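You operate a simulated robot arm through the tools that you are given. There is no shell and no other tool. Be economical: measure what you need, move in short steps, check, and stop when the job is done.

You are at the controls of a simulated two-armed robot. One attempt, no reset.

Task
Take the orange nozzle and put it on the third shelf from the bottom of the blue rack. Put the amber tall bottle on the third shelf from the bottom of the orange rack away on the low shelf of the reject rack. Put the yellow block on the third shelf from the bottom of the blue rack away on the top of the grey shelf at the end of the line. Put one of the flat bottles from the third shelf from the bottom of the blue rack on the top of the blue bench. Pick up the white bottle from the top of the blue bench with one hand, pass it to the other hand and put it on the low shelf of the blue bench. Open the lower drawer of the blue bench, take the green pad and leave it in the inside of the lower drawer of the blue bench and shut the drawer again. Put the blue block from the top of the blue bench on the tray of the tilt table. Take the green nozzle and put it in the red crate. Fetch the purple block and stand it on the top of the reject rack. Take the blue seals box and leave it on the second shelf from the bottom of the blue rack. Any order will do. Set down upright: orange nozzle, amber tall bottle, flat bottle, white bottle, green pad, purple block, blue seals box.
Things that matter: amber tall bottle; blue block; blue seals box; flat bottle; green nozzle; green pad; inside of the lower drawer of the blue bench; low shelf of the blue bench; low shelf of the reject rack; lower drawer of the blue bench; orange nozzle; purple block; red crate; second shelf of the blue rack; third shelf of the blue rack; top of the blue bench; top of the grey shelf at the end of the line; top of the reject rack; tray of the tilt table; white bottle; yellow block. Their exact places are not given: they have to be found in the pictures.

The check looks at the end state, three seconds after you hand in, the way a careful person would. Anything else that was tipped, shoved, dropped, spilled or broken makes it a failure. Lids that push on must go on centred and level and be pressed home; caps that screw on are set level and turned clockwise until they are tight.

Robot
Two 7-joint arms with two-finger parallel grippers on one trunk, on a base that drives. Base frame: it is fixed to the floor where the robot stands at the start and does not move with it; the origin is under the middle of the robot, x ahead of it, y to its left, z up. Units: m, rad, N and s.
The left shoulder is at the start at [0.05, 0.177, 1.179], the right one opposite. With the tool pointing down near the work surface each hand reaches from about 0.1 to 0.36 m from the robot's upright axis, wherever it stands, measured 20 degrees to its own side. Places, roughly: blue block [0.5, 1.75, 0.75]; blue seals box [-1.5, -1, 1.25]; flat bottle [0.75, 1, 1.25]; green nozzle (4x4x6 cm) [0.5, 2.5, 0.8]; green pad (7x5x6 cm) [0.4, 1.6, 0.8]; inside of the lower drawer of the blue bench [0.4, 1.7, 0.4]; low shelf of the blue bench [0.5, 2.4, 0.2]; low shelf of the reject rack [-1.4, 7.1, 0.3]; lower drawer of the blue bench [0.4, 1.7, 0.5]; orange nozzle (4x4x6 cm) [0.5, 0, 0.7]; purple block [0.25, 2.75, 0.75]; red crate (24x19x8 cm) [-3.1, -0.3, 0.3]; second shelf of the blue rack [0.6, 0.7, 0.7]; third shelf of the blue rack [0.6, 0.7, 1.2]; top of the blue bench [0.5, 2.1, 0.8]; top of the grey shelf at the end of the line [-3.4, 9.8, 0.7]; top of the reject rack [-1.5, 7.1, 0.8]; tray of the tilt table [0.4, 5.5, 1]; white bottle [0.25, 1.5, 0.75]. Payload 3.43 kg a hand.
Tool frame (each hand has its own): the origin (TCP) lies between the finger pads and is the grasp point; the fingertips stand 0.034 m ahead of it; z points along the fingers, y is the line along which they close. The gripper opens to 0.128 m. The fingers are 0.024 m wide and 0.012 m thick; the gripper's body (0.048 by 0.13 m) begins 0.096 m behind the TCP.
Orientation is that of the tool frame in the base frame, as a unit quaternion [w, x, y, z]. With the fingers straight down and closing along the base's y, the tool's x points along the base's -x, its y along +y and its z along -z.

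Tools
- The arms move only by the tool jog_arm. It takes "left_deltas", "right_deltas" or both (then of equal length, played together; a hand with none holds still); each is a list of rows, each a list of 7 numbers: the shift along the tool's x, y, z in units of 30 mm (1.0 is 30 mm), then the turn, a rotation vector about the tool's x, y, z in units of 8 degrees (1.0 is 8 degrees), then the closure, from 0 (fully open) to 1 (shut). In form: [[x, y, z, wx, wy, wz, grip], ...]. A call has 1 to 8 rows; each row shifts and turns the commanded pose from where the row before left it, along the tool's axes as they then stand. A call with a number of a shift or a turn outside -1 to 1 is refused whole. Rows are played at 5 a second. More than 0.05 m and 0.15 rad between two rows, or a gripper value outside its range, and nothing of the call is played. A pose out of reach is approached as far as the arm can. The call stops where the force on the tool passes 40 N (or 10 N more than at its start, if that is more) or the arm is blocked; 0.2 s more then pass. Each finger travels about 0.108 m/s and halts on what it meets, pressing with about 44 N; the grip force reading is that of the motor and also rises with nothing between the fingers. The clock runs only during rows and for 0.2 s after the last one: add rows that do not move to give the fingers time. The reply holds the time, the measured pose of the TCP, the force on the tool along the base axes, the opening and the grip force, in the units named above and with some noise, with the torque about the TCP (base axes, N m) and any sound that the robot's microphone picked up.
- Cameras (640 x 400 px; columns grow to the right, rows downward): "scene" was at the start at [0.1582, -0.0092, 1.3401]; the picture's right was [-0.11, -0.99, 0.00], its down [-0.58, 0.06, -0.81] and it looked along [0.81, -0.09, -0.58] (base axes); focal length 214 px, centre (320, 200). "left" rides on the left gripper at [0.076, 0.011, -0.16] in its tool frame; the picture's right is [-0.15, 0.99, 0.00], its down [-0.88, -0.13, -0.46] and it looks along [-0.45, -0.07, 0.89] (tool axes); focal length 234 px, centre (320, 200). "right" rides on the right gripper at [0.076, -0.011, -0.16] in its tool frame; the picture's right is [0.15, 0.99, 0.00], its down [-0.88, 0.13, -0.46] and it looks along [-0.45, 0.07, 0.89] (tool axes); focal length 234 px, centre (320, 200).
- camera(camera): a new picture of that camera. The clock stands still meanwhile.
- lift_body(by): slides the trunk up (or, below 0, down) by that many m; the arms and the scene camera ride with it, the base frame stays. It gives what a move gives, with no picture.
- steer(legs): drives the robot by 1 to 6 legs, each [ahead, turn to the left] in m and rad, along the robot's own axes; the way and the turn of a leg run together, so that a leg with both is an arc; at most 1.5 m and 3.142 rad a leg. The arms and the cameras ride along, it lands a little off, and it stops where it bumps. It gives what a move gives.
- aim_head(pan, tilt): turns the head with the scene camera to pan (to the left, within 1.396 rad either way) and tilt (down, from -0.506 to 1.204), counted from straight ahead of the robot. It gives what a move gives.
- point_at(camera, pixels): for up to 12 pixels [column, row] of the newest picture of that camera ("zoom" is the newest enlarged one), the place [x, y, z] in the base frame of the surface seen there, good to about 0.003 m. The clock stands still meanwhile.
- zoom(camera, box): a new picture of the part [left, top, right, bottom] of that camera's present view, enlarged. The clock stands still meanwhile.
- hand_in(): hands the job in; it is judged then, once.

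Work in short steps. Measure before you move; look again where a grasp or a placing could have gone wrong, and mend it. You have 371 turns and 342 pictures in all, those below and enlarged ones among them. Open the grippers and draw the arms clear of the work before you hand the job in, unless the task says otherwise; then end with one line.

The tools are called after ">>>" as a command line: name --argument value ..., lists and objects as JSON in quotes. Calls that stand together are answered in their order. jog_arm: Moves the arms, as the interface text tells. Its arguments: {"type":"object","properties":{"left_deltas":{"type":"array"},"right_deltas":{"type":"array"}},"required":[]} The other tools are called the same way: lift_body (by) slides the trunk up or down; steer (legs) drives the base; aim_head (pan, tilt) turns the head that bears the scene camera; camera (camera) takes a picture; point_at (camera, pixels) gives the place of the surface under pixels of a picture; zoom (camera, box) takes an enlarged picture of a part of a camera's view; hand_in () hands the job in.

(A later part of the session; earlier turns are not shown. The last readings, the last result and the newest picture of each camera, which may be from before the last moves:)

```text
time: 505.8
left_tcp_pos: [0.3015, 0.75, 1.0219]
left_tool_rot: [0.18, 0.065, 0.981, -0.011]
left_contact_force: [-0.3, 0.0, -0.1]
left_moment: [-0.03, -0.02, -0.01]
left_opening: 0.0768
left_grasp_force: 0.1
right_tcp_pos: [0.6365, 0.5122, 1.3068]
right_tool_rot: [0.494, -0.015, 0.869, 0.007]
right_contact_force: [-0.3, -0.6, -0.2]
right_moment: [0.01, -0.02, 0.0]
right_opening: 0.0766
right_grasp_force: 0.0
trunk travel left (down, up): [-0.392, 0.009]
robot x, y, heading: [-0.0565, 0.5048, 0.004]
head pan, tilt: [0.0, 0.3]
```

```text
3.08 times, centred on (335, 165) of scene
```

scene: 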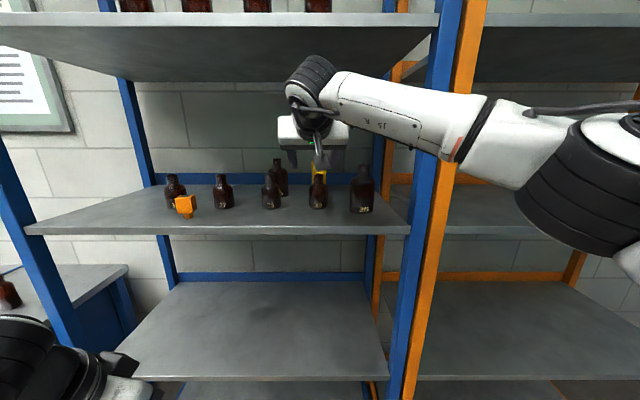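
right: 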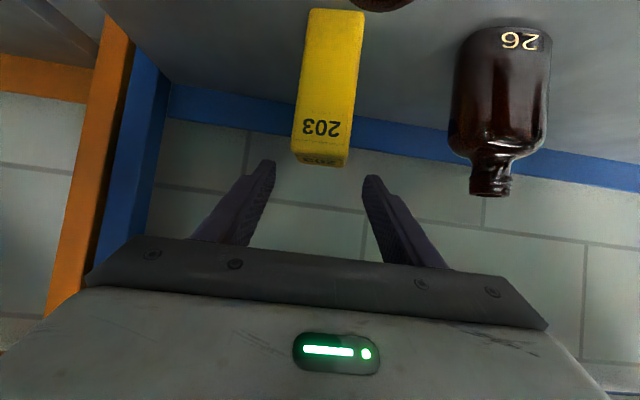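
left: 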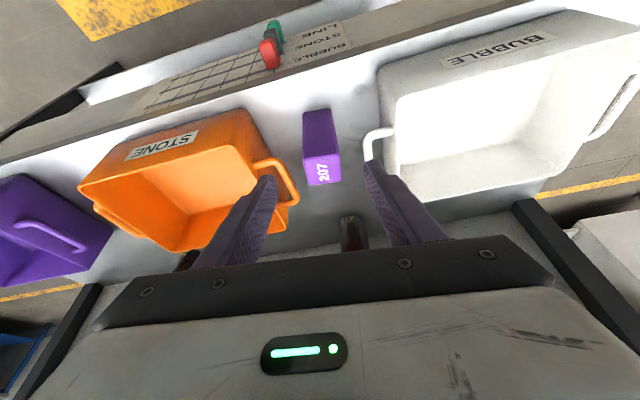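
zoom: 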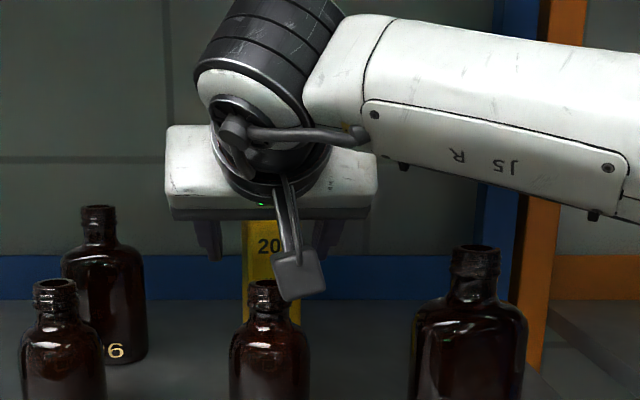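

No contact. Close on the block's front and lift.

>>> jog_arm --right_deltas '[[0, 0, 0, 0, 0, 0, 0.6], [0, 0, 0, 0, 0, 0, 0.8], [0, 0, 0, 0, 0, 0, 1], [0, 0, 0, 0, 0, 0, 1]]'

>>> jog_arm --right_deltas '[[-0.866, 0, -0.5, 0, 0, 0, 1], [-0.866, 0, -0.5, 0, 0, 0, 1], [-0.866, 0, -0.5, 0, 0, 0, 1], [-0.866, 0, -0.5, 0, 0, 0, 1], [0, 0, 0, 0, 0, 0, 1]]'

>>> camera --camera "right"

>>> zoom --camera "scene" --box '[250, 60, 450, 240]'

```text
time: 506.8
left_tcp_pos: [0.3007, 0.7512, 1.0239]
left_tool_rot: [0.18, 0.065, 0.981, -0.01]
left_contact_force: [-0.1, 0.8, 0.0]
left_moment: [-0.01, 0.0, 0.02]
left_opening: 0.0768
left_grasp_force: 0.0
right_tcp_pos: [0.6382, 0.5119, 1.3088]
right_tool_rot: [0.494, -0.014, 0.869, 0.006]
right_contact_force: [-0.9, -0.6, 0.4]
right_moment: [0.0, -0.08, -0.02]
right_opening: 0.0455
right_grasp_force: 44.1
trunk travel left (down, up): [-0.392, 0.009]
robot x, y, heading: [-0.0559, 0.5051, -0.001]
head pan, tilt: [0.0, 0.3]
```

```text
time: 508.0
left_tcp_pos: [0.3023, 0.7493, 1.0225]
left_tool_rot: [0.18, 0.064, 0.981, -0.01]
left_contact_force: [0.1, -0.4, -1.2]
left_moment: [0.03, 0.0, 0.0]
left_opening: 0.0768
left_grasp_force: 0.1
right_tcp_pos: [0.6412, 0.5113, 1.4272]
right_tool_rot: [0.493, -0.014, 0.87, 0.006]
right_contact_force: [0.0, -0.8, -1.7]
right_moment: [-0.02, 0.03, 0.0]
right_opening: 0.0456
right_grasp_force: 43.7
trunk travel left (down, up): [-0.392, 0.009]
robot x, y, heading: [-0.0604, 0.5053, -0.001]
head pan, tilt: [0.0, 0.3]
```

```text
164 pictures are left
```

right: 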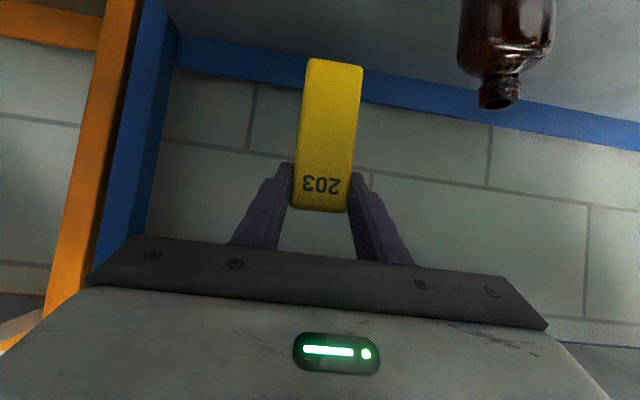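

```text
2.22 times, centred on (350, 150) of scene
```

zoom: 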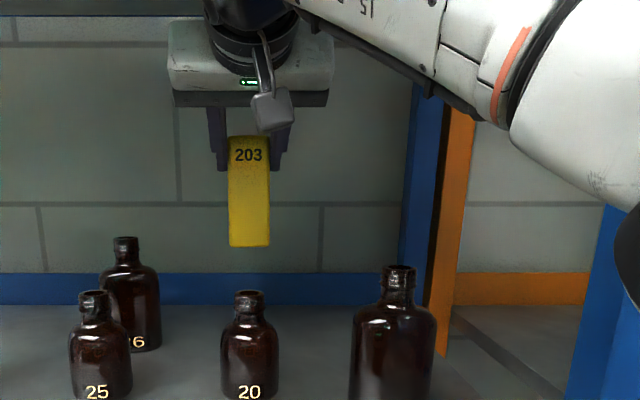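

Yellow bottom is at z≈1.318, bottle 20's top 1.302. Back straight out 0.45 m.

>>> steer --legs '[[-0.45, 0]]'

>>> camera --camera "scene"

```text
time: 510.7
left_tcp_pos: [-0.1519, 0.7504, 1.0224]
left_tool_rot: [0.18, 0.065, 0.981, -0.011]
left_contact_force: [0.6, -0.6, -0.3]
left_moment: [-0.01, -0.04, 0.01]
left_opening: 0.0766
left_grasp_force: 0.0
right_tcp_pos: [0.1881, 0.5109, 1.4278]
right_tool_rot: [0.494, -0.014, 0.869, 0.006]
right_contact_force: [-0.7, -0.1, -2.3]
right_moment: [0.01, 0.04, 0.01]
right_opening: 0.0454
right_grasp_force: 43.8
trunk travel left (down, up): [-0.392, 0.009]
robot x, y, heading: [-0.5127, 0.5077, 0.002]
head pan, tilt: [0.0, 0.3]
```

```text
162 pictures are left
```

scene: 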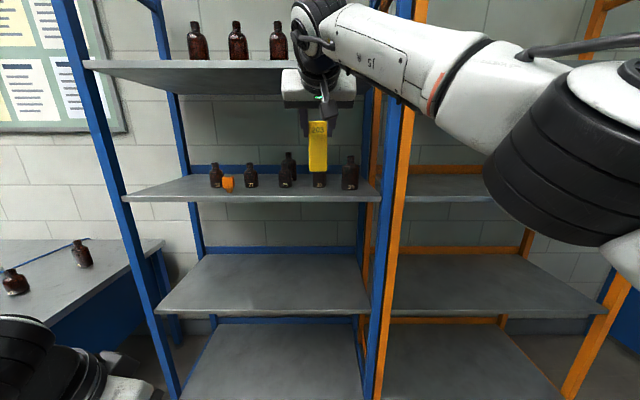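

Out cleanly. I draw the right hand in and prepare the left hand (pitch ~50°, raised, extended) for the amber bottle on the orange rack.

>>> jog_arm --left_deltas '[[-0.94, 0, 0.342, 0, -1, 0, 0.2], [-0.9, 0, 0.45, 0, -1, 0, 0], [-0.8, 0, 0.58, 0, -1, 0, 0], [-0.7, 0, 0.7, 0, -0.75, 0, 0], [-0.637, 0, 0.77, 0, 0, 0, 0], [-0.637, 0, 0.77, 0, 0, 0, 0], [-0.637, 0, 0.77, 0, 0, 0, 0], [-0.637, 0, 0.77, 0, 0, 0, 0]]' --right_deltas '[[0.5, 0, -0.866, 0, 0, 0, 1], [0.5, 0, -0.866, 0, 0, 0, 1], [0.5, 0, -0.866, 0, 0, 0, 1], [0.5, 0, -0.866, 0, 0, 0, 1], [0.5, 0, -0.866, 0, 0, 0, 1], [0.5, 0, -0.866, 0, 0, 0, 1], [0.5, 0, -0.866, 0, 0, 0, 1], [0, 0, 0, 0, 0, 0, 1]]'

>>> jog_arm --left_deltas '[[-0.77, 0, -0.637, 0, 0, 0, 0], [-0.77, 0, -0.637, 0, 0, 0, 0], [-0.77, 0, -0.637, 0, 0, 0, 0], [-0.77, 0, -0.637, 0, 0, 0, 0], [-0.77, 0, -0.637, 0, 0, 0, 0], [-0.77, 0, -0.637, 0, 0, 0, 0], [-0.77, 0, -0.637, 0, 0, 0, 0], [-0.77, 0, -0.637, 0, 0, 0, 0]]'

>>> steer --legs '[[0, -1.571], [1.14, 0], [0, 1.571]]'

>>> camera --camera "scene"

>>> camera --camera "left"

```text
time: 512.5
left_tcp_pos: [0.0846, 0.7172, 1.0246]
left_tool_rot: [0.427, 0.06, 0.902, -0.027]
left_contact_force: [1.1, 0.1, -0.3]
left_moment: [0.02, -0.04, -0.02]
left_opening: 0.1283
left_grasp_force: 0.1
right_tcp_pos: [-0.021, 0.5038, 1.4277]
right_tool_rot: [0.493, -0.014, 0.87, 0.007]
right_contact_force: [-0.3, -0.4, -1.9]
right_moment: [-0.01, 0.07, -0.01]
right_opening: 0.0454
right_grasp_force: 44.2
trunk travel left (down, up): [-0.392, 0.009]
robot x, y, heading: [-0.5128, 0.505, 0.001]
head pan, tilt: [0.0, 0.3]
```

```text
time: 514.3
left_tcp_pos: [0.0808, 0.7202, 1.2662]
left_tool_rot: [0.428, 0.061, 0.901, -0.028]
left_contact_force: [0.1, -0.3, 1.2]
left_moment: [0.02, 0.03, 0.0]
left_opening: 0.1279
left_grasp_force: 0.0
right_tcp_pos: [-0.0219, 0.5047, 1.4291]
right_tool_rot: [0.494, -0.014, 0.869, 0.006]
right_contact_force: [0.8, 0.2, -1.0]
right_moment: [0.04, 0.07, 0.0]
right_opening: 0.0456
right_grasp_force: 43.6
trunk travel left (down, up): [-0.392, 0.009]
robot x, y, heading: [-0.5101, 0.505, 0.003]
head pan, tilt: [0.0, 0.3]
```

```text
time: 527.8
left_tcp_pos: [0.0512, -0.4471, 1.2644]
left_tool_rot: [0.427, 0.082, 0.9, -0.037]
left_contact_force: [-0.9, -1.1, -0.6]
left_moment: [0.0, 0.01, -0.03]
left_opening: 0.1279
left_grasp_force: 0.0
right_tcp_pos: [-0.0639, -0.6552, 1.4304]
right_tool_rot: [0.494, 0.008, 0.87, -0.006]
right_contact_force: [0.5, -0.5, -1.9]
right_moment: [0.0, 0.04, 0.01]
right_opening: 0.0454
right_grasp_force: 44.3
trunk travel left (down, up): [-0.392, 0.009]
robot x, y, heading: [-0.5544, -0.6283, -0.052]
head pan, tilt: [0.0, 0.3]
```

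```text
161 pictures are left
```

scene: 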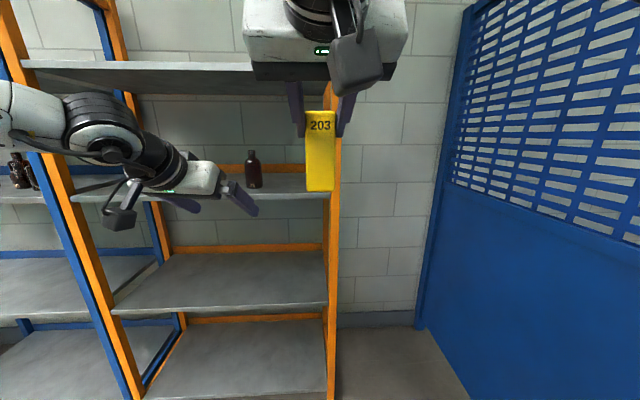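

```text
160 pictures are left
```

left: 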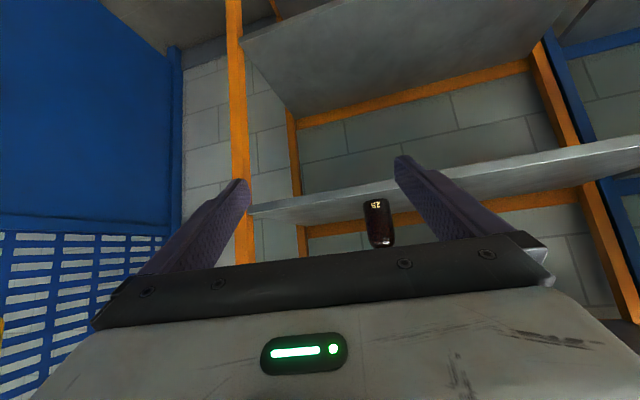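

I straighten the heading and measure the amber bottle.

>>> steer --legs '[[0, 0.054]]'

>>> camera --camera "left"

>>> zoom --camera "left" --box '[320, 180, 420, 260]'

>>> camera --camera "scene"

```text
time: 528.6
left_tcp_pos: [0.0418, -0.4158, 1.2651]
left_tool_rot: [0.428, 0.059, 0.902, -0.027]
left_contact_force: [0.0, -0.1, 0.4]
left_moment: [0.0, -0.02, 0.01]
left_opening: 0.1281
left_grasp_force: 0.1
right_tcp_pos: [-0.0618, -0.6299, 1.4299]
right_tool_rot: [0.493, -0.014, 0.87, 0.006]
right_contact_force: [0.2, 0.7, -1.5]
right_moment: [0.0, 0.06, 0.02]
right_opening: 0.0449
right_grasp_force: 44.0
trunk travel left (down, up): [-0.392, 0.009]
robot x, y, heading: [-0.548, -0.6289, 0.003]
head pan, tilt: [0.0, 0.3]
```

```text
159 pictures are left
```

left: 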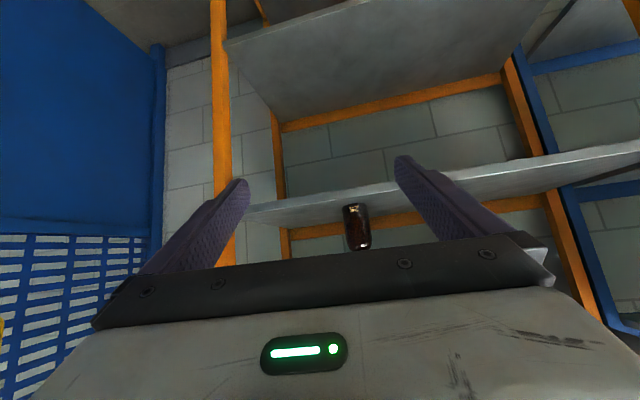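

```text
5.00 times, centred on (370, 220) of left
```

zoom: 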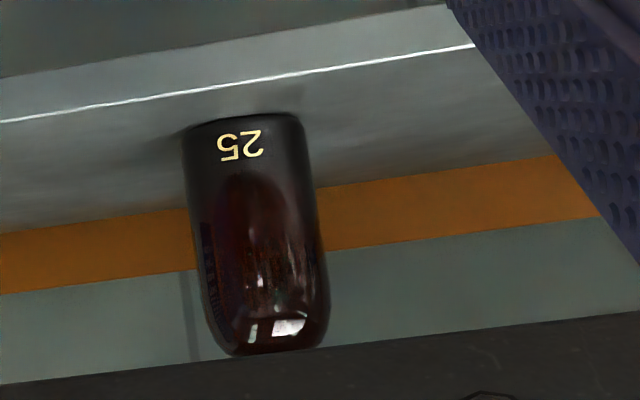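

```text
157 pictures are left
```

scene: 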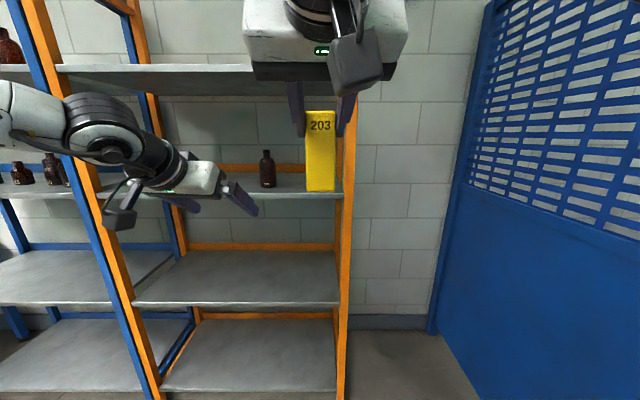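

>>> point_at --camera "scene" --pixels '[[267, 180], [267, 170], [262, 175], [272, 175], [267, 155], [340, 150], [150, 130], [60, 150], [200, 75]]'

>>> point_at --camera "left" --pixels '[[356, 215], [348, 225], [368, 225], [358, 235]]'

```text
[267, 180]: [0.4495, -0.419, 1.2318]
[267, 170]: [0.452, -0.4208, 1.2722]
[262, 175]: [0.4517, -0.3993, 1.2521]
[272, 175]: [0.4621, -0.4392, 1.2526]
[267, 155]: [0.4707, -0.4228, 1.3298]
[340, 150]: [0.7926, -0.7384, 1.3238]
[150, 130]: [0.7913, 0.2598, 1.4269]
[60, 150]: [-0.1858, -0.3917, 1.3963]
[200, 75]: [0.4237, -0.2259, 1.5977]
```

```text
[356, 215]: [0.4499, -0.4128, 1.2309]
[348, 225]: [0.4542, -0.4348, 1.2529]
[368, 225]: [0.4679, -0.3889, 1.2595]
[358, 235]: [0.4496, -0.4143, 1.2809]
```

Amber bottle: centre (0.477, -0.414), 5.5 cm wide. I extend the left hand 0.12 m and drive the rest.

>>> jog_arm --left_deltas '[[-0.637, 0.14, 0.77, 0, 0, 0, 0], [-0.637, 0.14, 0.77, 0, 0, 0, 0], [-0.637, 0.14, 0.77, 0, 0, 0, 0], [-0.637, 0.14, 0.77, 0, 0, 0, 0]]'

>>> steer --legs '[[0.22, 0]]'

>>> camera --camera "left"

```text
time: 529.6
left_tcp_pos: [0.1642, -0.4137, 1.2653]
left_tool_rot: [0.427, 0.06, 0.902, -0.027]
left_contact_force: [0.9, 0.3, 0.2]
left_moment: [-0.02, 0.03, 0.01]
left_opening: 0.1277
left_grasp_force: 0.0
right_tcp_pos: [-0.0623, -0.6301, 1.4287]
right_tool_rot: [0.492, -0.015, 0.87, 0.006]
right_contact_force: [0.5, 0.0, -1.6]
right_moment: [0.01, 0.08, 0.03]
right_opening: 0.045
right_grasp_force: 44.0
trunk travel left (down, up): [-0.392, 0.009]
robot x, y, heading: [-0.5512, -0.6265, 0.003]
head pan, tilt: [0.0, 0.3]
```

```text
time: 531.3
left_tcp_pos: [0.3822, -0.4096, 1.2661]
left_tool_rot: [0.429, 0.057, 0.901, -0.026]
left_contact_force: [0.0, -0.3, -0.2]
left_moment: [-0.01, -0.04, -0.01]
left_opening: 0.128
left_grasp_force: 0.0
right_tcp_pos: [0.1564, -0.6278, 1.4295]
right_tool_rot: [0.494, -0.016, 0.869, 0.007]
right_contact_force: [0.3, 0.6, -2.0]
right_moment: [0.0, 0.05, 0.0]
right_opening: 0.0453
right_grasp_force: 44.2
trunk travel left (down, up): [-0.392, 0.009]
robot x, y, heading: [-0.333, -0.6309, 0.002]
head pan, tilt: [0.0, 0.3]
```

```text
156 pictures are left
```

left: 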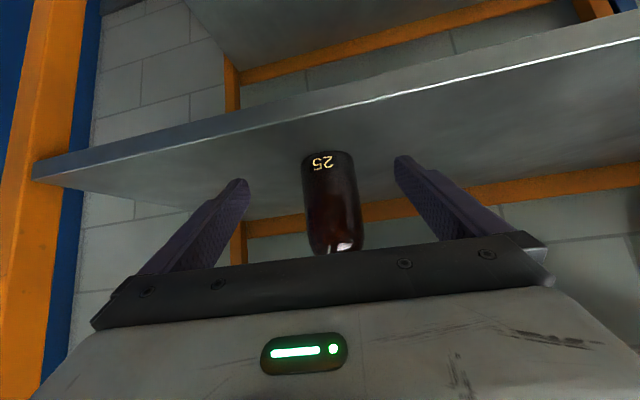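

Centred. Drive 0.095 m and close.

>>> steer --legs '[[0.095, 0]]'

>>> jog_arm --left_deltas '[[0, 0, 0, 0, 0, 0, 0.3], [0, 0, 0, 0, 0, 0, 0.5], [0, 0, 0, 0, 0, 0, 0.7], [0, 0, 0, 0, 0, 0, 1], [0, 0, 0, 0, 0, 0, 1]]'

>>> camera --camera "left"

```text
time: 532.4
left_tcp_pos: [0.4773, -0.4093, 1.2662]
left_tool_rot: [0.428, 0.058, 0.902, -0.026]
left_contact_force: [-0.3, 0.4, 0.3]
left_moment: [0.01, 0.0, 0.0]
left_opening: 0.128
left_grasp_force: 0.1
right_tcp_pos: [0.2523, -0.6263, 1.4301]
right_tool_rot: [0.493, -0.017, 0.87, 0.008]
right_contact_force: [-0.7, -0.6, -2.5]
right_moment: [0.0, 0.06, -0.01]
right_opening: 0.0453
right_grasp_force: 43.5
trunk travel left (down, up): [-0.392, 0.009]
robot x, y, heading: [-0.2369, -0.6262, 0.009]
head pan, tilt: [0.0, 0.3]
```

```text
time: 533.6
left_tcp_pos: [0.4758, -0.4097, 1.2663]
left_tool_rot: [0.429, 0.057, 0.901, -0.026]
left_contact_force: [0.1, -1.2, 2.4]
left_moment: [-0.17, 0.03, -0.03]
left_opening: 0.0647
left_grasp_force: 44.0
right_tcp_pos: [0.2511, -0.6267, 1.4314]
right_tool_rot: [0.493, -0.017, 0.87, 0.008]
right_contact_force: [0.4, -0.3, -0.4]
right_moment: [0.03, 0.06, -0.01]
right_opening: 0.0451
right_grasp_force: 43.9
trunk travel left (down, up): [-0.392, 0.009]
robot x, y, heading: [-0.2393, -0.6275, 0.005]
head pan, tilt: [0.0, 0.3]
```

```text
155 pictures are left
```

left: 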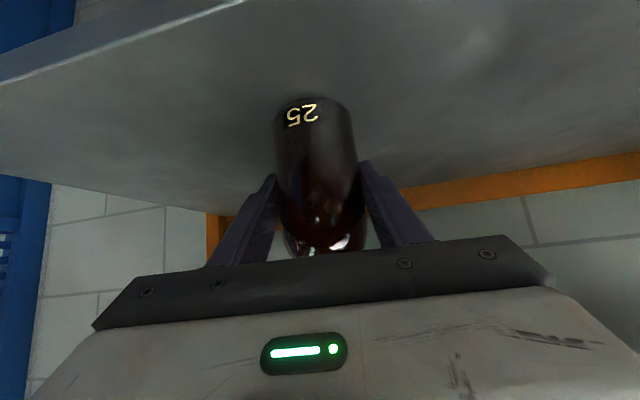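

Gripped (65 mm). Lift, back out, tuck the left hand in, and drive back north.

>>> jog_arm --left_deltas '[[-0.77, 0, -0.637, 0, 0, 0, 1], [-0.77, 0, -0.637, 0, 0, 0, 1], [0, 0, 0, 0, 0, 0, 1]]'

>>> steer --legs '[[-0.28, -0.005]]'

>>> jog_arm --left_deltas '[[0.637, 0, -0.77, 0, 0, 0, 1], [0.637, 0, -0.77, 0, 0, 0, 1], [0.637, 0, -0.77, 0, 0, 0, 1], [0.637, 0, -0.77, 0, 0, 0, 1], [0.637, 0, -0.77, 0, 0, 0, 1], [0.637, 0, -0.77, 0, 0, 0, 1]]'

>>> camera --camera "left"

>>> steer --legs '[[0, 1.571]]'

```text
time: 534.4
left_tcp_pos: [0.4745, -0.3975, 1.3054]
left_tool_rot: [0.428, 0.058, 0.902, -0.026]
left_contact_force: [0.2, -0.5, -1.6]
left_moment: [0.0, 0.02, 0.0]
left_opening: 0.0647
left_grasp_force: 44.1
left hand out of reach, approached as far as the arm can: row 1, 2
right_tcp_pos: [0.2528, -0.6262, 1.4303]
right_tool_rot: [0.494, -0.017, 0.869, 0.007]
right_contact_force: [-0.1, 0.8, -1.6]
right_moment: [0.03, 0.05, 0.01]
right_opening: 0.045
right_grasp_force: 43.5
trunk travel left (down, up): [-0.392, 0.009]
robot x, y, heading: [-0.2349, -0.6263, -0.0]
head pan, tilt: [0.0, 0.3]
```

```text
time: 536.4
left_tcp_pos: [0.1951, -0.4063, 1.3049]
left_tool_rot: [0.428, 0.063, 0.901, -0.029]
left_contact_force: [0.4, 0.3, -1.3]
left_moment: [0.02, 0.01, 0.02]
left_opening: 0.0648
left_grasp_force: 43.8
right_tcp_pos: [-0.0286, -0.6319, 1.4295]
right_tool_rot: [0.493, -0.011, 0.87, 0.004]
right_contact_force: [-0.3, 0.3, -2.7]
right_moment: [-0.04, 0.0, 0.0]
right_opening: 0.0449
right_grasp_force: 43.8
trunk travel left (down, up): [-0.392, 0.009]
robot x, y, heading: [-0.5137, -0.6308, -0.011]
head pan, tilt: [0.0, 0.3]
```

```text
time: 537.8
left_tcp_pos: [0.0165, -0.3808, 1.303]
left_tool_rot: [0.429, 0.064, 0.901, -0.03]
left_contact_force: [-0.4, 0.0, -2.3]
left_moment: [0.0, -0.02, 0.02]
left_opening: 0.0646
left_grasp_force: 44.1
right_tcp_pos: [-0.0308, -0.6325, 1.43]
right_tool_rot: [0.494, -0.011, 0.87, 0.004]
right_contact_force: [-0.9, 0.4, -1.0]
right_moment: [0.05, 0.0, 0.01]
right_opening: 0.0452
right_grasp_force: 44.0
trunk travel left (down, up): [-0.392, 0.009]
robot x, y, heading: [-0.5189, -0.6285, -0.007]
head pan, tilt: [0.0, 0.3]
```

```text
154 pictures are left
```

left: 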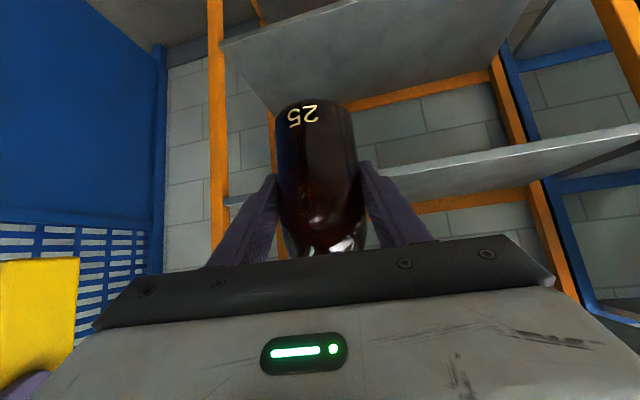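

```text
time: 542.1
left_tcp_pos: [-0.7825, -0.1002, 1.3012]
left_tool_rot: [0.319, -0.603, 0.672, 0.287]
left_contact_force: [-0.4, -0.1, -2.0]
left_moment: [-0.03, 0.01, 0.01]
left_opening: 0.0646
left_grasp_force: 43.9
right_tcp_pos: [-0.5299, -0.1401, 1.4293]
right_tool_rot: [-0.34, 0.633, -0.597, -0.358]
right_contact_force: [-0.5, -0.5, -1.9]
right_moment: [-0.04, 0.01, -0.01]
right_opening: 0.0452
right_grasp_force: 44.1
trunk travel left (down, up): [-0.392, 0.009]
robot x, y, heading: [-0.5224, -0.6279, 1.594]
head pan, tilt: [0.0, 0.3]
```

Heading north: four legs of 1.5 m.

>>> steer --legs '[[0, -0.023], [1.5, 0], [1.5, 0], [1.5, 0], [1.5, 0]]'

>>> camera --camera "scene"

```text
time: 570.9
left_tcp_pos: [-0.7151, 5.893, 1.3023]
left_tool_rot: [0.327, -0.583, 0.69, 0.278]
left_contact_force: [0.2, 0.2, -1.7]
left_moment: [0.0, 0.01, 0.01]
left_opening: 0.0644
left_grasp_force: 44.2
right_tcp_pos: [-0.4658, 5.8386, 1.4296]
right_tool_rot: [0.351, -0.614, 0.616, 0.347]
right_contact_force: [-0.6, -0.2, -1.6]
right_moment: [-0.05, 0.0, -0.03]
right_opening: 0.0454
right_grasp_force: 44.2
trunk travel left (down, up): [-0.392, 0.009]
robot x, y, heading: [-0.4786, 5.3507, 1.536]
head pan, tilt: [0.0, 0.3]
```

```text
153 pictures are left
```

scene: 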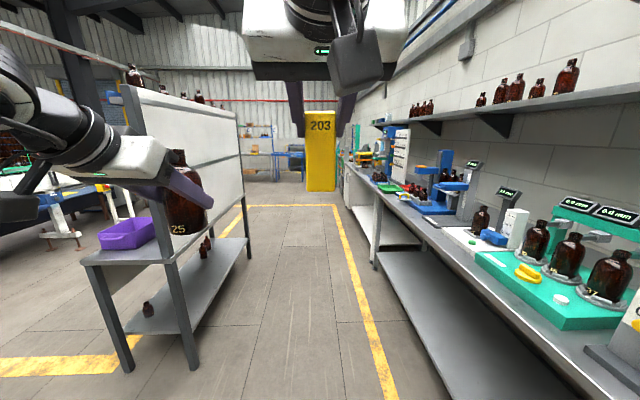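

The low shelf is open from the aisle side. I drive 1.5 m further, turn to face the rack (west) and look.

>>> steer --legs '[[1.5, 0.03], [0, 1.575]]'

>>> aim_head --pan 0.2 --tilt 0.7

>>> camera --camera "scene"

```text
time: 582.0
left_tcp_pos: [-0.9998, 6.6144, 1.3018]
left_tool_rot: [-0.035, 0.9, -0.077, -0.427]
left_contact_force: [-0.5, 0.5, -1.5]
left_moment: [0.01, -0.02, -0.01]
left_opening: 0.064
left_grasp_force: 44.0
right_tcp_pos: [-0.9445, 6.8635, 1.4289]
right_tool_rot: [-0.005, 0.87, -0.004, -0.493]
right_contact_force: [-0.1, 0.5, -1.3]
right_moment: [0.0, -0.05, -0.01]
right_opening: 0.0454
right_grasp_force: 44.3
trunk travel left (down, up): [-0.392, 0.009]
robot x, y, heading: [-0.4601, 6.8409, 3.102]
head pan, tilt: [0.0, 0.3]
```

```text
time: 582.9
left_tcp_pos: [-0.999, 6.6148, 1.3027]
left_tool_rot: [-0.035, 0.9, -0.077, -0.428]
left_contact_force: [-0.1, 0.2, -0.8]
left_moment: [0.03, 0.03, 0.02]
left_opening: 0.0643
left_grasp_force: 44.5
right_tcp_pos: [-0.9432, 6.8659, 1.43]
right_tool_rot: [-0.005, 0.87, -0.005, -0.493]
right_contact_force: [-0.4, 0.2, -1.3]
right_moment: [0.03, -0.04, 0.0]
right_opening: 0.0452
right_grasp_force: 43.8
trunk travel left (down, up): [-0.392, 0.009]
robot x, y, heading: [-0.4528, 6.8431, 3.1]
head pan, tilt: [0.201, 0.7]
```

```text
152 pictures are left
```

scene: 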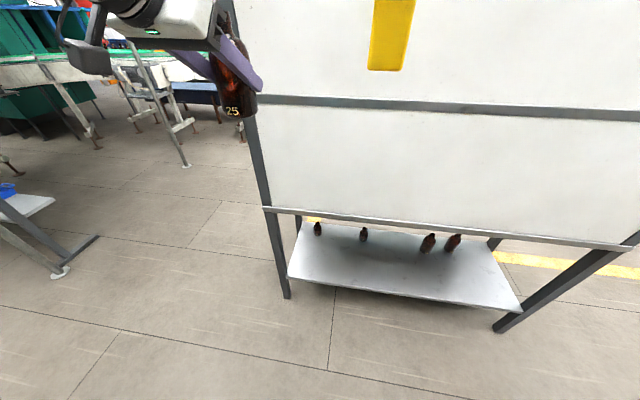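

I measure the low shelf and the bottles on it.

>>> point_at --camera "scene" --pixels '[[318, 232], [364, 238], [428, 246], [453, 244], [290, 276], [400, 292], [500, 306], [400, 270], [350, 265], [280, 290], [400, 225], [330, 212]]'

>>> zoom --camera "scene" --box '[260, 190, 540, 340]'

```text
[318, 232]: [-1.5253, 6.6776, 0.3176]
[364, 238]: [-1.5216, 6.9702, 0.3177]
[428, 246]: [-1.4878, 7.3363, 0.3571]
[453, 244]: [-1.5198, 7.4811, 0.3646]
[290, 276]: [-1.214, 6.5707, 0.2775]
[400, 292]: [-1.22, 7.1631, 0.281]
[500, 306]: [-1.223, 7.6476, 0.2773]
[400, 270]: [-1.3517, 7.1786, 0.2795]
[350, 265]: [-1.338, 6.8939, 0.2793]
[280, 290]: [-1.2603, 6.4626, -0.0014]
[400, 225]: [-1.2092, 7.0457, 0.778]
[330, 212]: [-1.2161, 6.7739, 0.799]
```

```text
2.29 times, centred on (400, 265) of scene
```

zoom: 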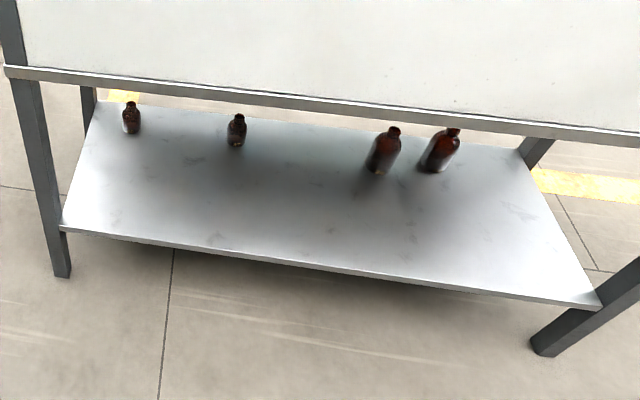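

Target about (-1.30, 6.69) on the low shelf. I lower the trunk fully and bring the left hand down in front of the shelf.

>>> lift_body --by -0.39

>>> jog_arm --left_deltas '[[0.77, -0.5, 0.637, 0, 0, 0, 1], [0.77, -0.5, 0.637, 0, 0, 0, 1], [0.77, -0.5, 0.637, 0, 0, 0, 1], [0.77, -0.5, 0.637, 0, 0, 0, 1], [0.77, 0, 0.637, 0, 0, 0, 1], [0.77, 0, 0.637, 0, 0, 0, 1], [0.77, 0, 0.637, 0, 0, 0, 1], [0.77, 0, 0.637, 0, 0, 0, 1]]'

>>> jog_arm --left_deltas '[[0.77, 0, 0.637, 0, 0, 0, 1], [0.77, 0, 0.637, 0, 0, 0, 1], [0.77, 0, 0.637, 0, 0, 0, 1], [0.77, 0, 0.637, 0, 0, 0, 1], [0.77, 0, 0.637, 0, 0, 0, 1], [0.77, 0, 0.637, 0, 0, 0, 1], [0.77, 0, 0.637, 0, 0, 0, 1], [0.77, 0, 0.637, 0, 0, 0, 1]]'

>>> camera --camera "left"

>>> camera --camera "scene"

```text
time: 586.6
left_tcp_pos: [-1.0006, 6.6152, 0.9124]
left_tool_rot: [-0.036, 0.9, -0.078, -0.427]
left_contact_force: [0.3, -0.1, -1.5]
left_moment: [0.02, -0.06, 0.01]
left_opening: 0.0641
left_grasp_force: 44.5
right_tcp_pos: [-0.943, 6.8651, 1.0397]
right_tool_rot: [-0.004, 0.87, -0.004, -0.493]
right_contact_force: [0.6, -0.6, -1.8]
right_moment: [0.02, -0.03, 0.0]
right_opening: 0.0452
right_grasp_force: 44.2
trunk travel left (down, up): [-0.002, 0.399]
robot x, y, heading: [-0.4556, 6.8467, 3.105]
head pan, tilt: [0.201, 0.7]
```

```text
time: 588.4
left_tcp_pos: [-0.9917, 6.6738, 0.6721]
left_tool_rot: [-0.035, 0.9, -0.078, -0.428]
left_contact_force: [-0.2, 0.3, -1.9]
left_moment: [0.0, 0.01, -0.03]
left_opening: 0.0643
left_grasp_force: 44.2
right_tcp_pos: [-0.944, 6.8647, 1.0406]
right_tool_rot: [-0.005, 0.87, -0.004, -0.493]
right_contact_force: [0.0, 0.4, -1.6]
right_moment: [0.0, 0.0, -0.01]
right_opening: 0.0452
right_grasp_force: 43.9
trunk travel left (down, up): [-0.002, 0.399]
robot x, y, heading: [-0.461, 6.844, 3.106]
head pan, tilt: [0.201, 0.7]
```

```text
time: 590.2
left_tcp_pos: [-1.0052, 6.6791, 0.5521]
left_tool_rot: [-0.033, 0.902, -0.077, -0.424]
left_contact_force: [1.0, -0.2, -2.7]
left_moment: [0.01, -0.02, 0.04]
left_opening: 0.0644
left_grasp_force: 44.7
left hand out of reach, approached as far as the arm can: row 4, 5, 6, 7, 8
right_tcp_pos: [-0.9443, 6.8657, 1.0401]
right_tool_rot: [-0.004, 0.87, -0.004, -0.492]
right_contact_force: [0.4, 0.0, -3.1]
right_moment: [-0.02, -0.03, 0.0]
right_opening: 0.0452
right_grasp_force: 43.9
trunk travel left (down, up): [-0.002, 0.399]
robot x, y, heading: [-0.4533, 6.844, 3.1]
head pan, tilt: [0.201, 0.7]
```

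```text
150 pictures are left
```

left: 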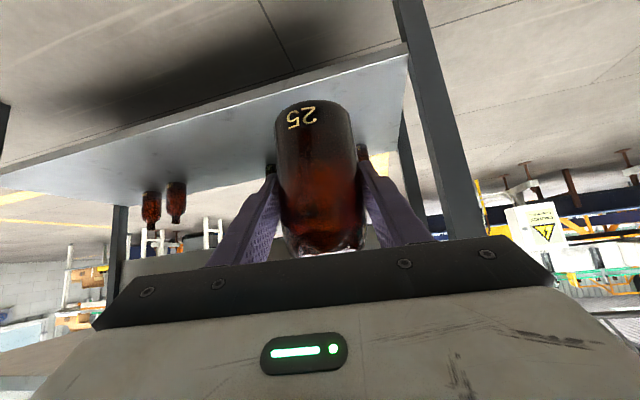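

```text
149 pictures are left
```

scene: 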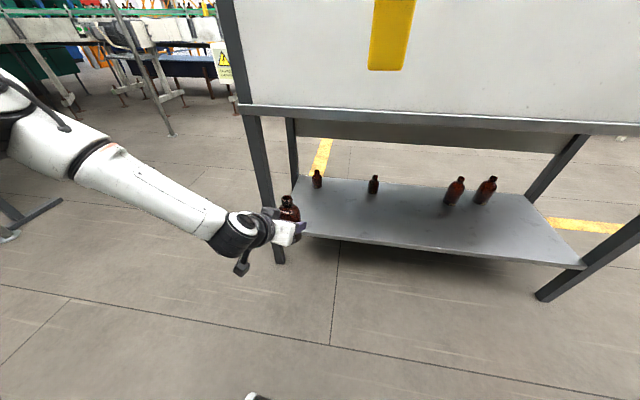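

The left arm hits a limit at z≈0.55 here; the white bottle worked with the hand further inward. I raise slightly, move inward 0.2 m with some inward yaw, then go down again.

>>> jog_arm --left_deltas '[[-0.77, 0, -0.637, 0, 0, 0, 1], [-0.77, -0.3, -0.637, 0, 0, 0, 1], [-0.3, -1, -0.2, 0.58, 0, 0.48, 1], [0, -1, 0, 0.58, 0, 0.48, 1], [0, -1, 0, 0, 0, 0, 1], [0, -1, 0, 0, 0, 0, 1], [0, -1, 0, 0, 0, 0, 1], [0, -1, 0, 0, 0, 0, 1]]'

>>> jog_arm --left_deltas '[[0.77, 0, 0.637, 0, 0, 0, 1], [0.77, 0, 0.637, 0, 0, 0, 1], [0.77, 0, 0.637, 0, 0, 0, 1], [0.77, 0, 0.637, 0, 0, 0, 1], [0.77, 0, 0.637, 0, 0, 0, 1], [0.77, 0, 0.637, 0, 0, 0, 1], [0.77, 0, 0.637, 0, 0, 0, 1]]'

```text
time: 592.0
left_tcp_pos: [-0.9433, 6.7991, 0.6529]
left_tool_rot: [-0.08, 0.887, -0.173, -0.42]
left_contact_force: [-0.7, 0.5, -1.1]
left_moment: [0.03, -0.02, -0.01]
left_opening: 0.0641
left_grasp_force: 44.1
left hand out of reach, approached as far as the arm can: row 6, 7, 8
right_tcp_pos: [-0.9445, 6.8657, 1.0386]
right_tool_rot: [-0.005, 0.87, -0.004, -0.493]
right_contact_force: [-0.6, 0.6, -1.7]
right_moment: [0.01, 0.0, 0.03]
right_opening: 0.0455
right_grasp_force: 44.1
trunk travel left (down, up): [-0.002, 0.399]
robot x, y, heading: [-0.4565, 6.8433, 3.097]
head pan, tilt: [0.201, 0.7]
```

```text
time: 593.6
left_tcp_pos: [-0.9438, 6.7526, 0.5788]
left_tool_rot: [-0.079, 0.887, -0.172, -0.42]
left_contact_force: [0.3, -0.3, -3.1]
left_moment: [-0.01, -0.04, 0.01]
left_opening: 0.0641
left_grasp_force: 43.8
left hand out of reach, approached as far as the arm can: row 1, 2, 3, 4, 5, 6, 7
right_tcp_pos: [-0.9437, 6.8655, 1.0406]
right_tool_rot: [-0.004, 0.87, -0.005, -0.493]
right_contact_force: [-0.3, 0.2, -2.3]
right_moment: [-0.04, -0.03, 0.03]
right_opening: 0.0452
right_grasp_force: 43.9
trunk travel left (down, up): [-0.002, 0.399]
robot x, y, heading: [-0.4557, 6.8418, 3.104]
head pan, tilt: [0.201, 0.7]
```

I try a longer reach: raise, extend to ~0.68 m from the robot, and descend there.

>>> jog_arm --left_deltas '[[-0.77, 0.5, -0.637, 0, 0, 0, 1], [-0.77, 0.5, -0.637, -0.58, 0, -0.48, 1], [-0.637, 0.5, 0.77, -0.58, 0, -0.48, 1], [-0.637, 0, 0.77, 0, 0, 0, 1], [-0.637, 0, 0.77, 0, 0, 0, 1], [-0.637, 0, 0.77, 0, 0, 0, 1], [-0.637, 0, 0.77, 0, 0, 0, 1], [-0.637, 0, 0.77, 0, 0, 0, 1]]'

>>> jog_arm --left_deltas '[[0.77, 0, 0.637, 0, 0, 0, 1], [0.77, 0, 0.637, 0, 0, 0, 1], [0.77, 0, 0.637, 0, 0, 0, 1], [0.77, 0, 0.637, 0, 0, 0, 1], [0.77, 0, 0.637, 0, 0, 0, 1], [0.77, 0, 0.637, 0, 0, 0, 1], [0.77, 0, 0.637, 0, 0, 0, 1]]'

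>>> camera --camera "scene"

```text
time: 595.4
left_tcp_pos: [-1.1163, 6.7116, 0.657]
left_tool_rot: [-0.036, 0.9, -0.078, -0.427]
left_contact_force: [-0.6, 0.8, -1.5]
left_moment: [-0.01, -0.03, 0.01]
left_opening: 0.0645
left_grasp_force: 43.6
left hand out of reach, approached as far as the arm can: row 6, 7, 8
right_tcp_pos: [-0.9449, 6.8647, 1.0397]
right_tool_rot: [-0.005, 0.87, -0.005, -0.493]
right_contact_force: [-0.4, -0.7, -2.4]
right_moment: [-0.01, 0.02, 0.01]
right_opening: 0.0452
right_grasp_force: 44.1
trunk travel left (down, up): [-0.002, 0.399]
robot x, y, heading: [-0.4525, 6.8431, 3.105]
head pan, tilt: [0.201, 0.7]
```

```text
time: 597.0
left_tcp_pos: [-1.0731, 6.6492, 0.5511]
left_tool_rot: [-0.036, 0.9, -0.079, -0.428]
left_contact_force: [0.0, 0.7, -1.3]
left_moment: [0.02, -0.01, -0.03]
left_opening: 0.0641
left_grasp_force: 44.0
left hand out of reach, approached as far as the arm can: row 1, 2, 3, 4, 5, 6, 7
right_tcp_pos: [-0.9442, 6.8655, 1.0393]
right_tool_rot: [-0.004, 0.87, -0.004, -0.493]
right_contact_force: [-0.5, -0.1, -1.9]
right_moment: [-0.01, -0.07, -0.02]
right_opening: 0.0454
right_grasp_force: 44.1
trunk travel left (down, up): [-0.002, 0.399]
robot x, y, heading: [-0.4601, 6.8454, 3.1]
head pan, tilt: [0.201, 0.7]
```

```text
148 pictures are left
```

scene: 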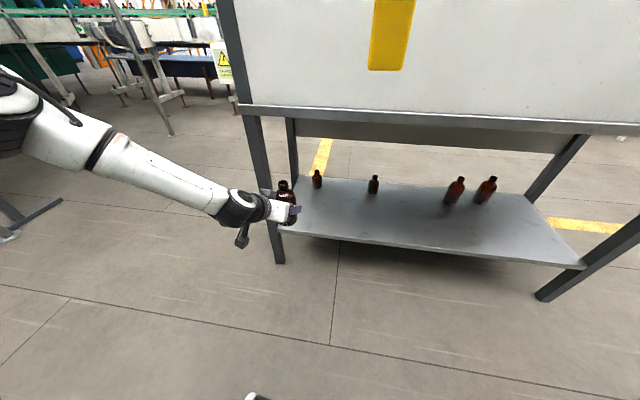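

The left arm can't get low enough in its current posture. Plan: deliver the yellow block first, set the amber bottle down there, regrasp it with the right hand (which reaches low), and come back. I raise the trunk and drive north to find the grey shelf.

>>> lift_body --by 0.39

>>> steer --legs '[[0.0, -1.53], [1.5, 0]]'

>>> aim_head --pan 0.9 --tilt 0.2

>>> camera --camera "scene"

```text
time: 600.8
left_tcp_pos: [-1.0722, 6.6502, 0.9404]
left_tool_rot: [-0.035, 0.9, -0.077, -0.428]
left_contact_force: [-0.1, -0.6, -1.0]
left_moment: [0.0, -0.05, -0.01]
left_opening: 0.0644
left_grasp_force: 44.0
right_tcp_pos: [-0.9457, 6.8649, 1.4296]
right_tool_rot: [-0.004, 0.87, -0.004, -0.493]
right_contact_force: [-0.2, -0.1, -0.8]
right_moment: [-0.01, -0.02, -0.04]
right_opening: 0.0452
right_grasp_force: 44.5
trunk travel left (down, up): [-0.392, 0.009]
robot x, y, heading: [-0.4564, 6.8431, 3.097]
head pan, tilt: [0.201, 0.7]
```

```text
time: 611.8
left_tcp_pos: [-0.7236, 8.9174, 0.9391]
left_tool_rot: [0.317, -0.605, 0.671, 0.288]
left_contact_force: [0.4, -0.6, -1.5]
left_moment: [0.02, 0.02, -0.01]
left_opening: 0.064
left_grasp_force: 44.0
right_tcp_pos: [-0.5001, 8.8042, 1.4306]
right_tool_rot: [-0.34, 0.633, -0.597, -0.357]
right_contact_force: [-0.1, 0.4, -1.7]
right_moment: [-0.05, -0.03, 0.01]
right_opening: 0.0455
right_grasp_force: 44.2
trunk travel left (down, up): [-0.392, 0.009]
robot x, y, heading: [-0.4836, 8.3196, 1.606]
head pan, tilt: [0.201, 0.7]
```

```text
time: 612.8
left_tcp_pos: [-0.7226, 8.9165, 0.9412]
left_tool_rot: [0.318, -0.604, 0.671, 0.288]
left_contact_force: [0.4, -0.2, -1.9]
left_moment: [-0.04, -0.04, -0.01]
left_opening: 0.0642
left_grasp_force: 44.3
right_tcp_pos: [-0.4993, 8.8033, 1.4303]
right_tool_rot: [-0.34, 0.633, -0.596, -0.358]
right_contact_force: [0.6, -0.3, -1.6]
right_moment: [-0.09, 0.01, -0.03]
right_opening: 0.0453
right_grasp_force: 44.2
trunk travel left (down, up): [-0.392, 0.009]
robot x, y, heading: [-0.4884, 8.3143, 1.598]
head pan, tilt: [0.901, 0.201]
```

```text
147 pictures are left
```

scene: 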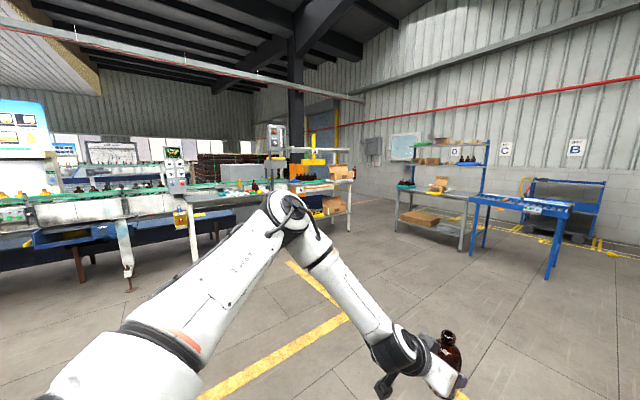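

The grey shelf at the conveyor's end should be near (320,185). I zoom in and measure.

>>> zoom --camera "scene" --box '[220, 110, 380, 250]'

>>> point_at --camera "scene" --pixels '[[335, 184], [345, 181], [330, 205], [320, 151], [300, 150], [345, 215], [310, 186], [440, 193], [270, 185]]'

```text
2.86 times, centred on (300, 180) of scene
```

zoom: 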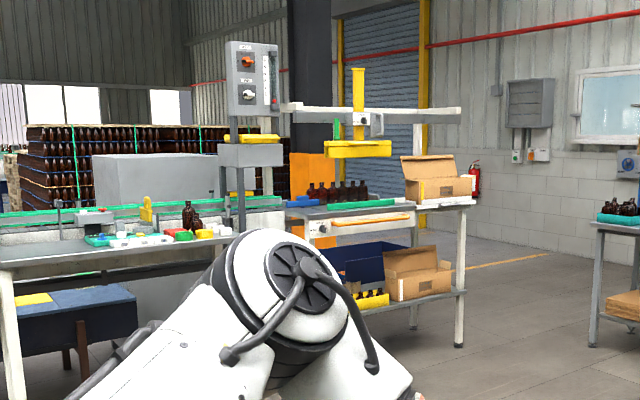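

```text
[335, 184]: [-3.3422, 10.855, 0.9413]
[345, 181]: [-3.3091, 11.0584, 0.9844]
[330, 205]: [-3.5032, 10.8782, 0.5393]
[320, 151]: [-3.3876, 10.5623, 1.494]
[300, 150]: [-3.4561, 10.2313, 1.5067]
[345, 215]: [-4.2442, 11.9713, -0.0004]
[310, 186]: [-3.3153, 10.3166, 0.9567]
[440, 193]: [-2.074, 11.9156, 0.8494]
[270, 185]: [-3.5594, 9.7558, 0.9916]
```

The elbow hides the spot. I turn and drive 1.2 m that way and look again.

>>> steer --legs '[[0, 1.02], [1.2, 0]]'

>>> aim_head --pan 0.1 --tilt 0.25

>>> camera --camera "scene"

```text
time: 621.5
left_tcp_pos: [-2.1579, 9.007, 0.9407]
left_tool_rot: [-0.136, 0.856, -0.288, -0.407]
left_contact_force: [0.0, 0.2, -2.4]
left_moment: [0.0, -0.03, 0.0]
left_opening: 0.0641
left_grasp_force: 43.3
right_tcp_pos: [-1.9456, 9.141, 1.4288]
right_tool_rot: [-0.12, 0.845, -0.208, -0.478]
right_contact_force: [0.1, 0.2, -2.6]
right_moment: [-0.05, -0.03, -0.03]
right_opening: 0.0452
right_grasp_force: 44.2
trunk travel left (down, up): [-0.392, 0.009]
robot x, y, heading: [-1.5196, 8.8999, 2.629]
head pan, tilt: [0.901, 0.201]
```

```text
time: 622.6
left_tcp_pos: [-2.1585, 9.008, 0.9407]
left_tool_rot: [-0.135, 0.857, -0.287, -0.407]
left_contact_force: [-0.1, -0.7, -1.4]
left_moment: [-0.02, -0.02, -0.03]
left_opening: 0.064
left_grasp_force: 43.8
right_tcp_pos: [-1.9455, 9.141, 1.4301]
right_tool_rot: [-0.119, 0.844, -0.207, -0.479]
right_contact_force: [0.1, -1.1, -1.7]
right_moment: [-0.02, -0.04, -0.02]
right_opening: 0.0452
right_grasp_force: 44.0
trunk travel left (down, up): [-0.392, 0.009]
robot x, y, heading: [-1.5187, 8.8979, 2.631]
head pan, tilt: [0.099, 0.25]
```

```text
145 pictures are left
```

scene: 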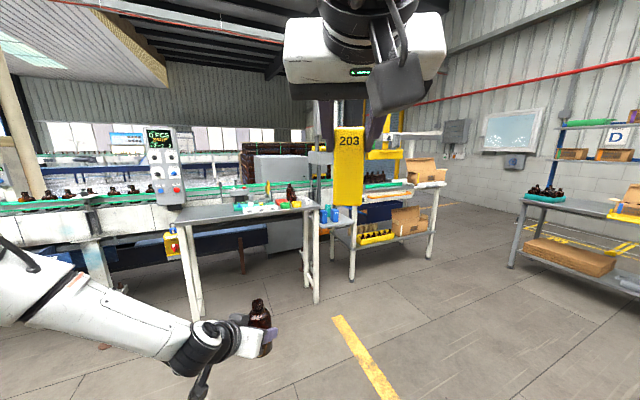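

I zoom around (320,210).

>>> zoom --camera "scene" --box '[160, 140, 450, 320]'

>>> point_at --camera "scene" --pixels '[[340, 225], [330, 213], [320, 222], [345, 215], [230, 212], [300, 205], [375, 185], [380, 235], [345, 240], [190, 215], [312, 225]]'

```text
2.21 times, centred on (305, 230) of scene
```

zoom: 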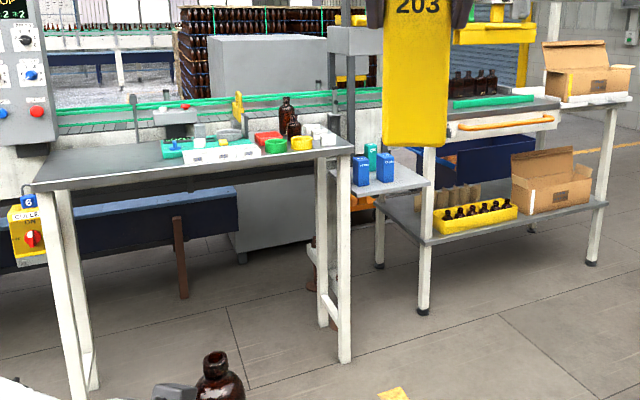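

```text
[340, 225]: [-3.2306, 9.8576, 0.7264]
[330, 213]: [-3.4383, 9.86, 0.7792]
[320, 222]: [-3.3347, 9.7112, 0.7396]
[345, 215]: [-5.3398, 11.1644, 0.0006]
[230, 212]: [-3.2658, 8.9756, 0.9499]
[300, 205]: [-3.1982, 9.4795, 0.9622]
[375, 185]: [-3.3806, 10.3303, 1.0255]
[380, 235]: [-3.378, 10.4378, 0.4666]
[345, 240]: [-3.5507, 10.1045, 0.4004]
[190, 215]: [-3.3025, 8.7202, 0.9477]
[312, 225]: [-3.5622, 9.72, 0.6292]
```

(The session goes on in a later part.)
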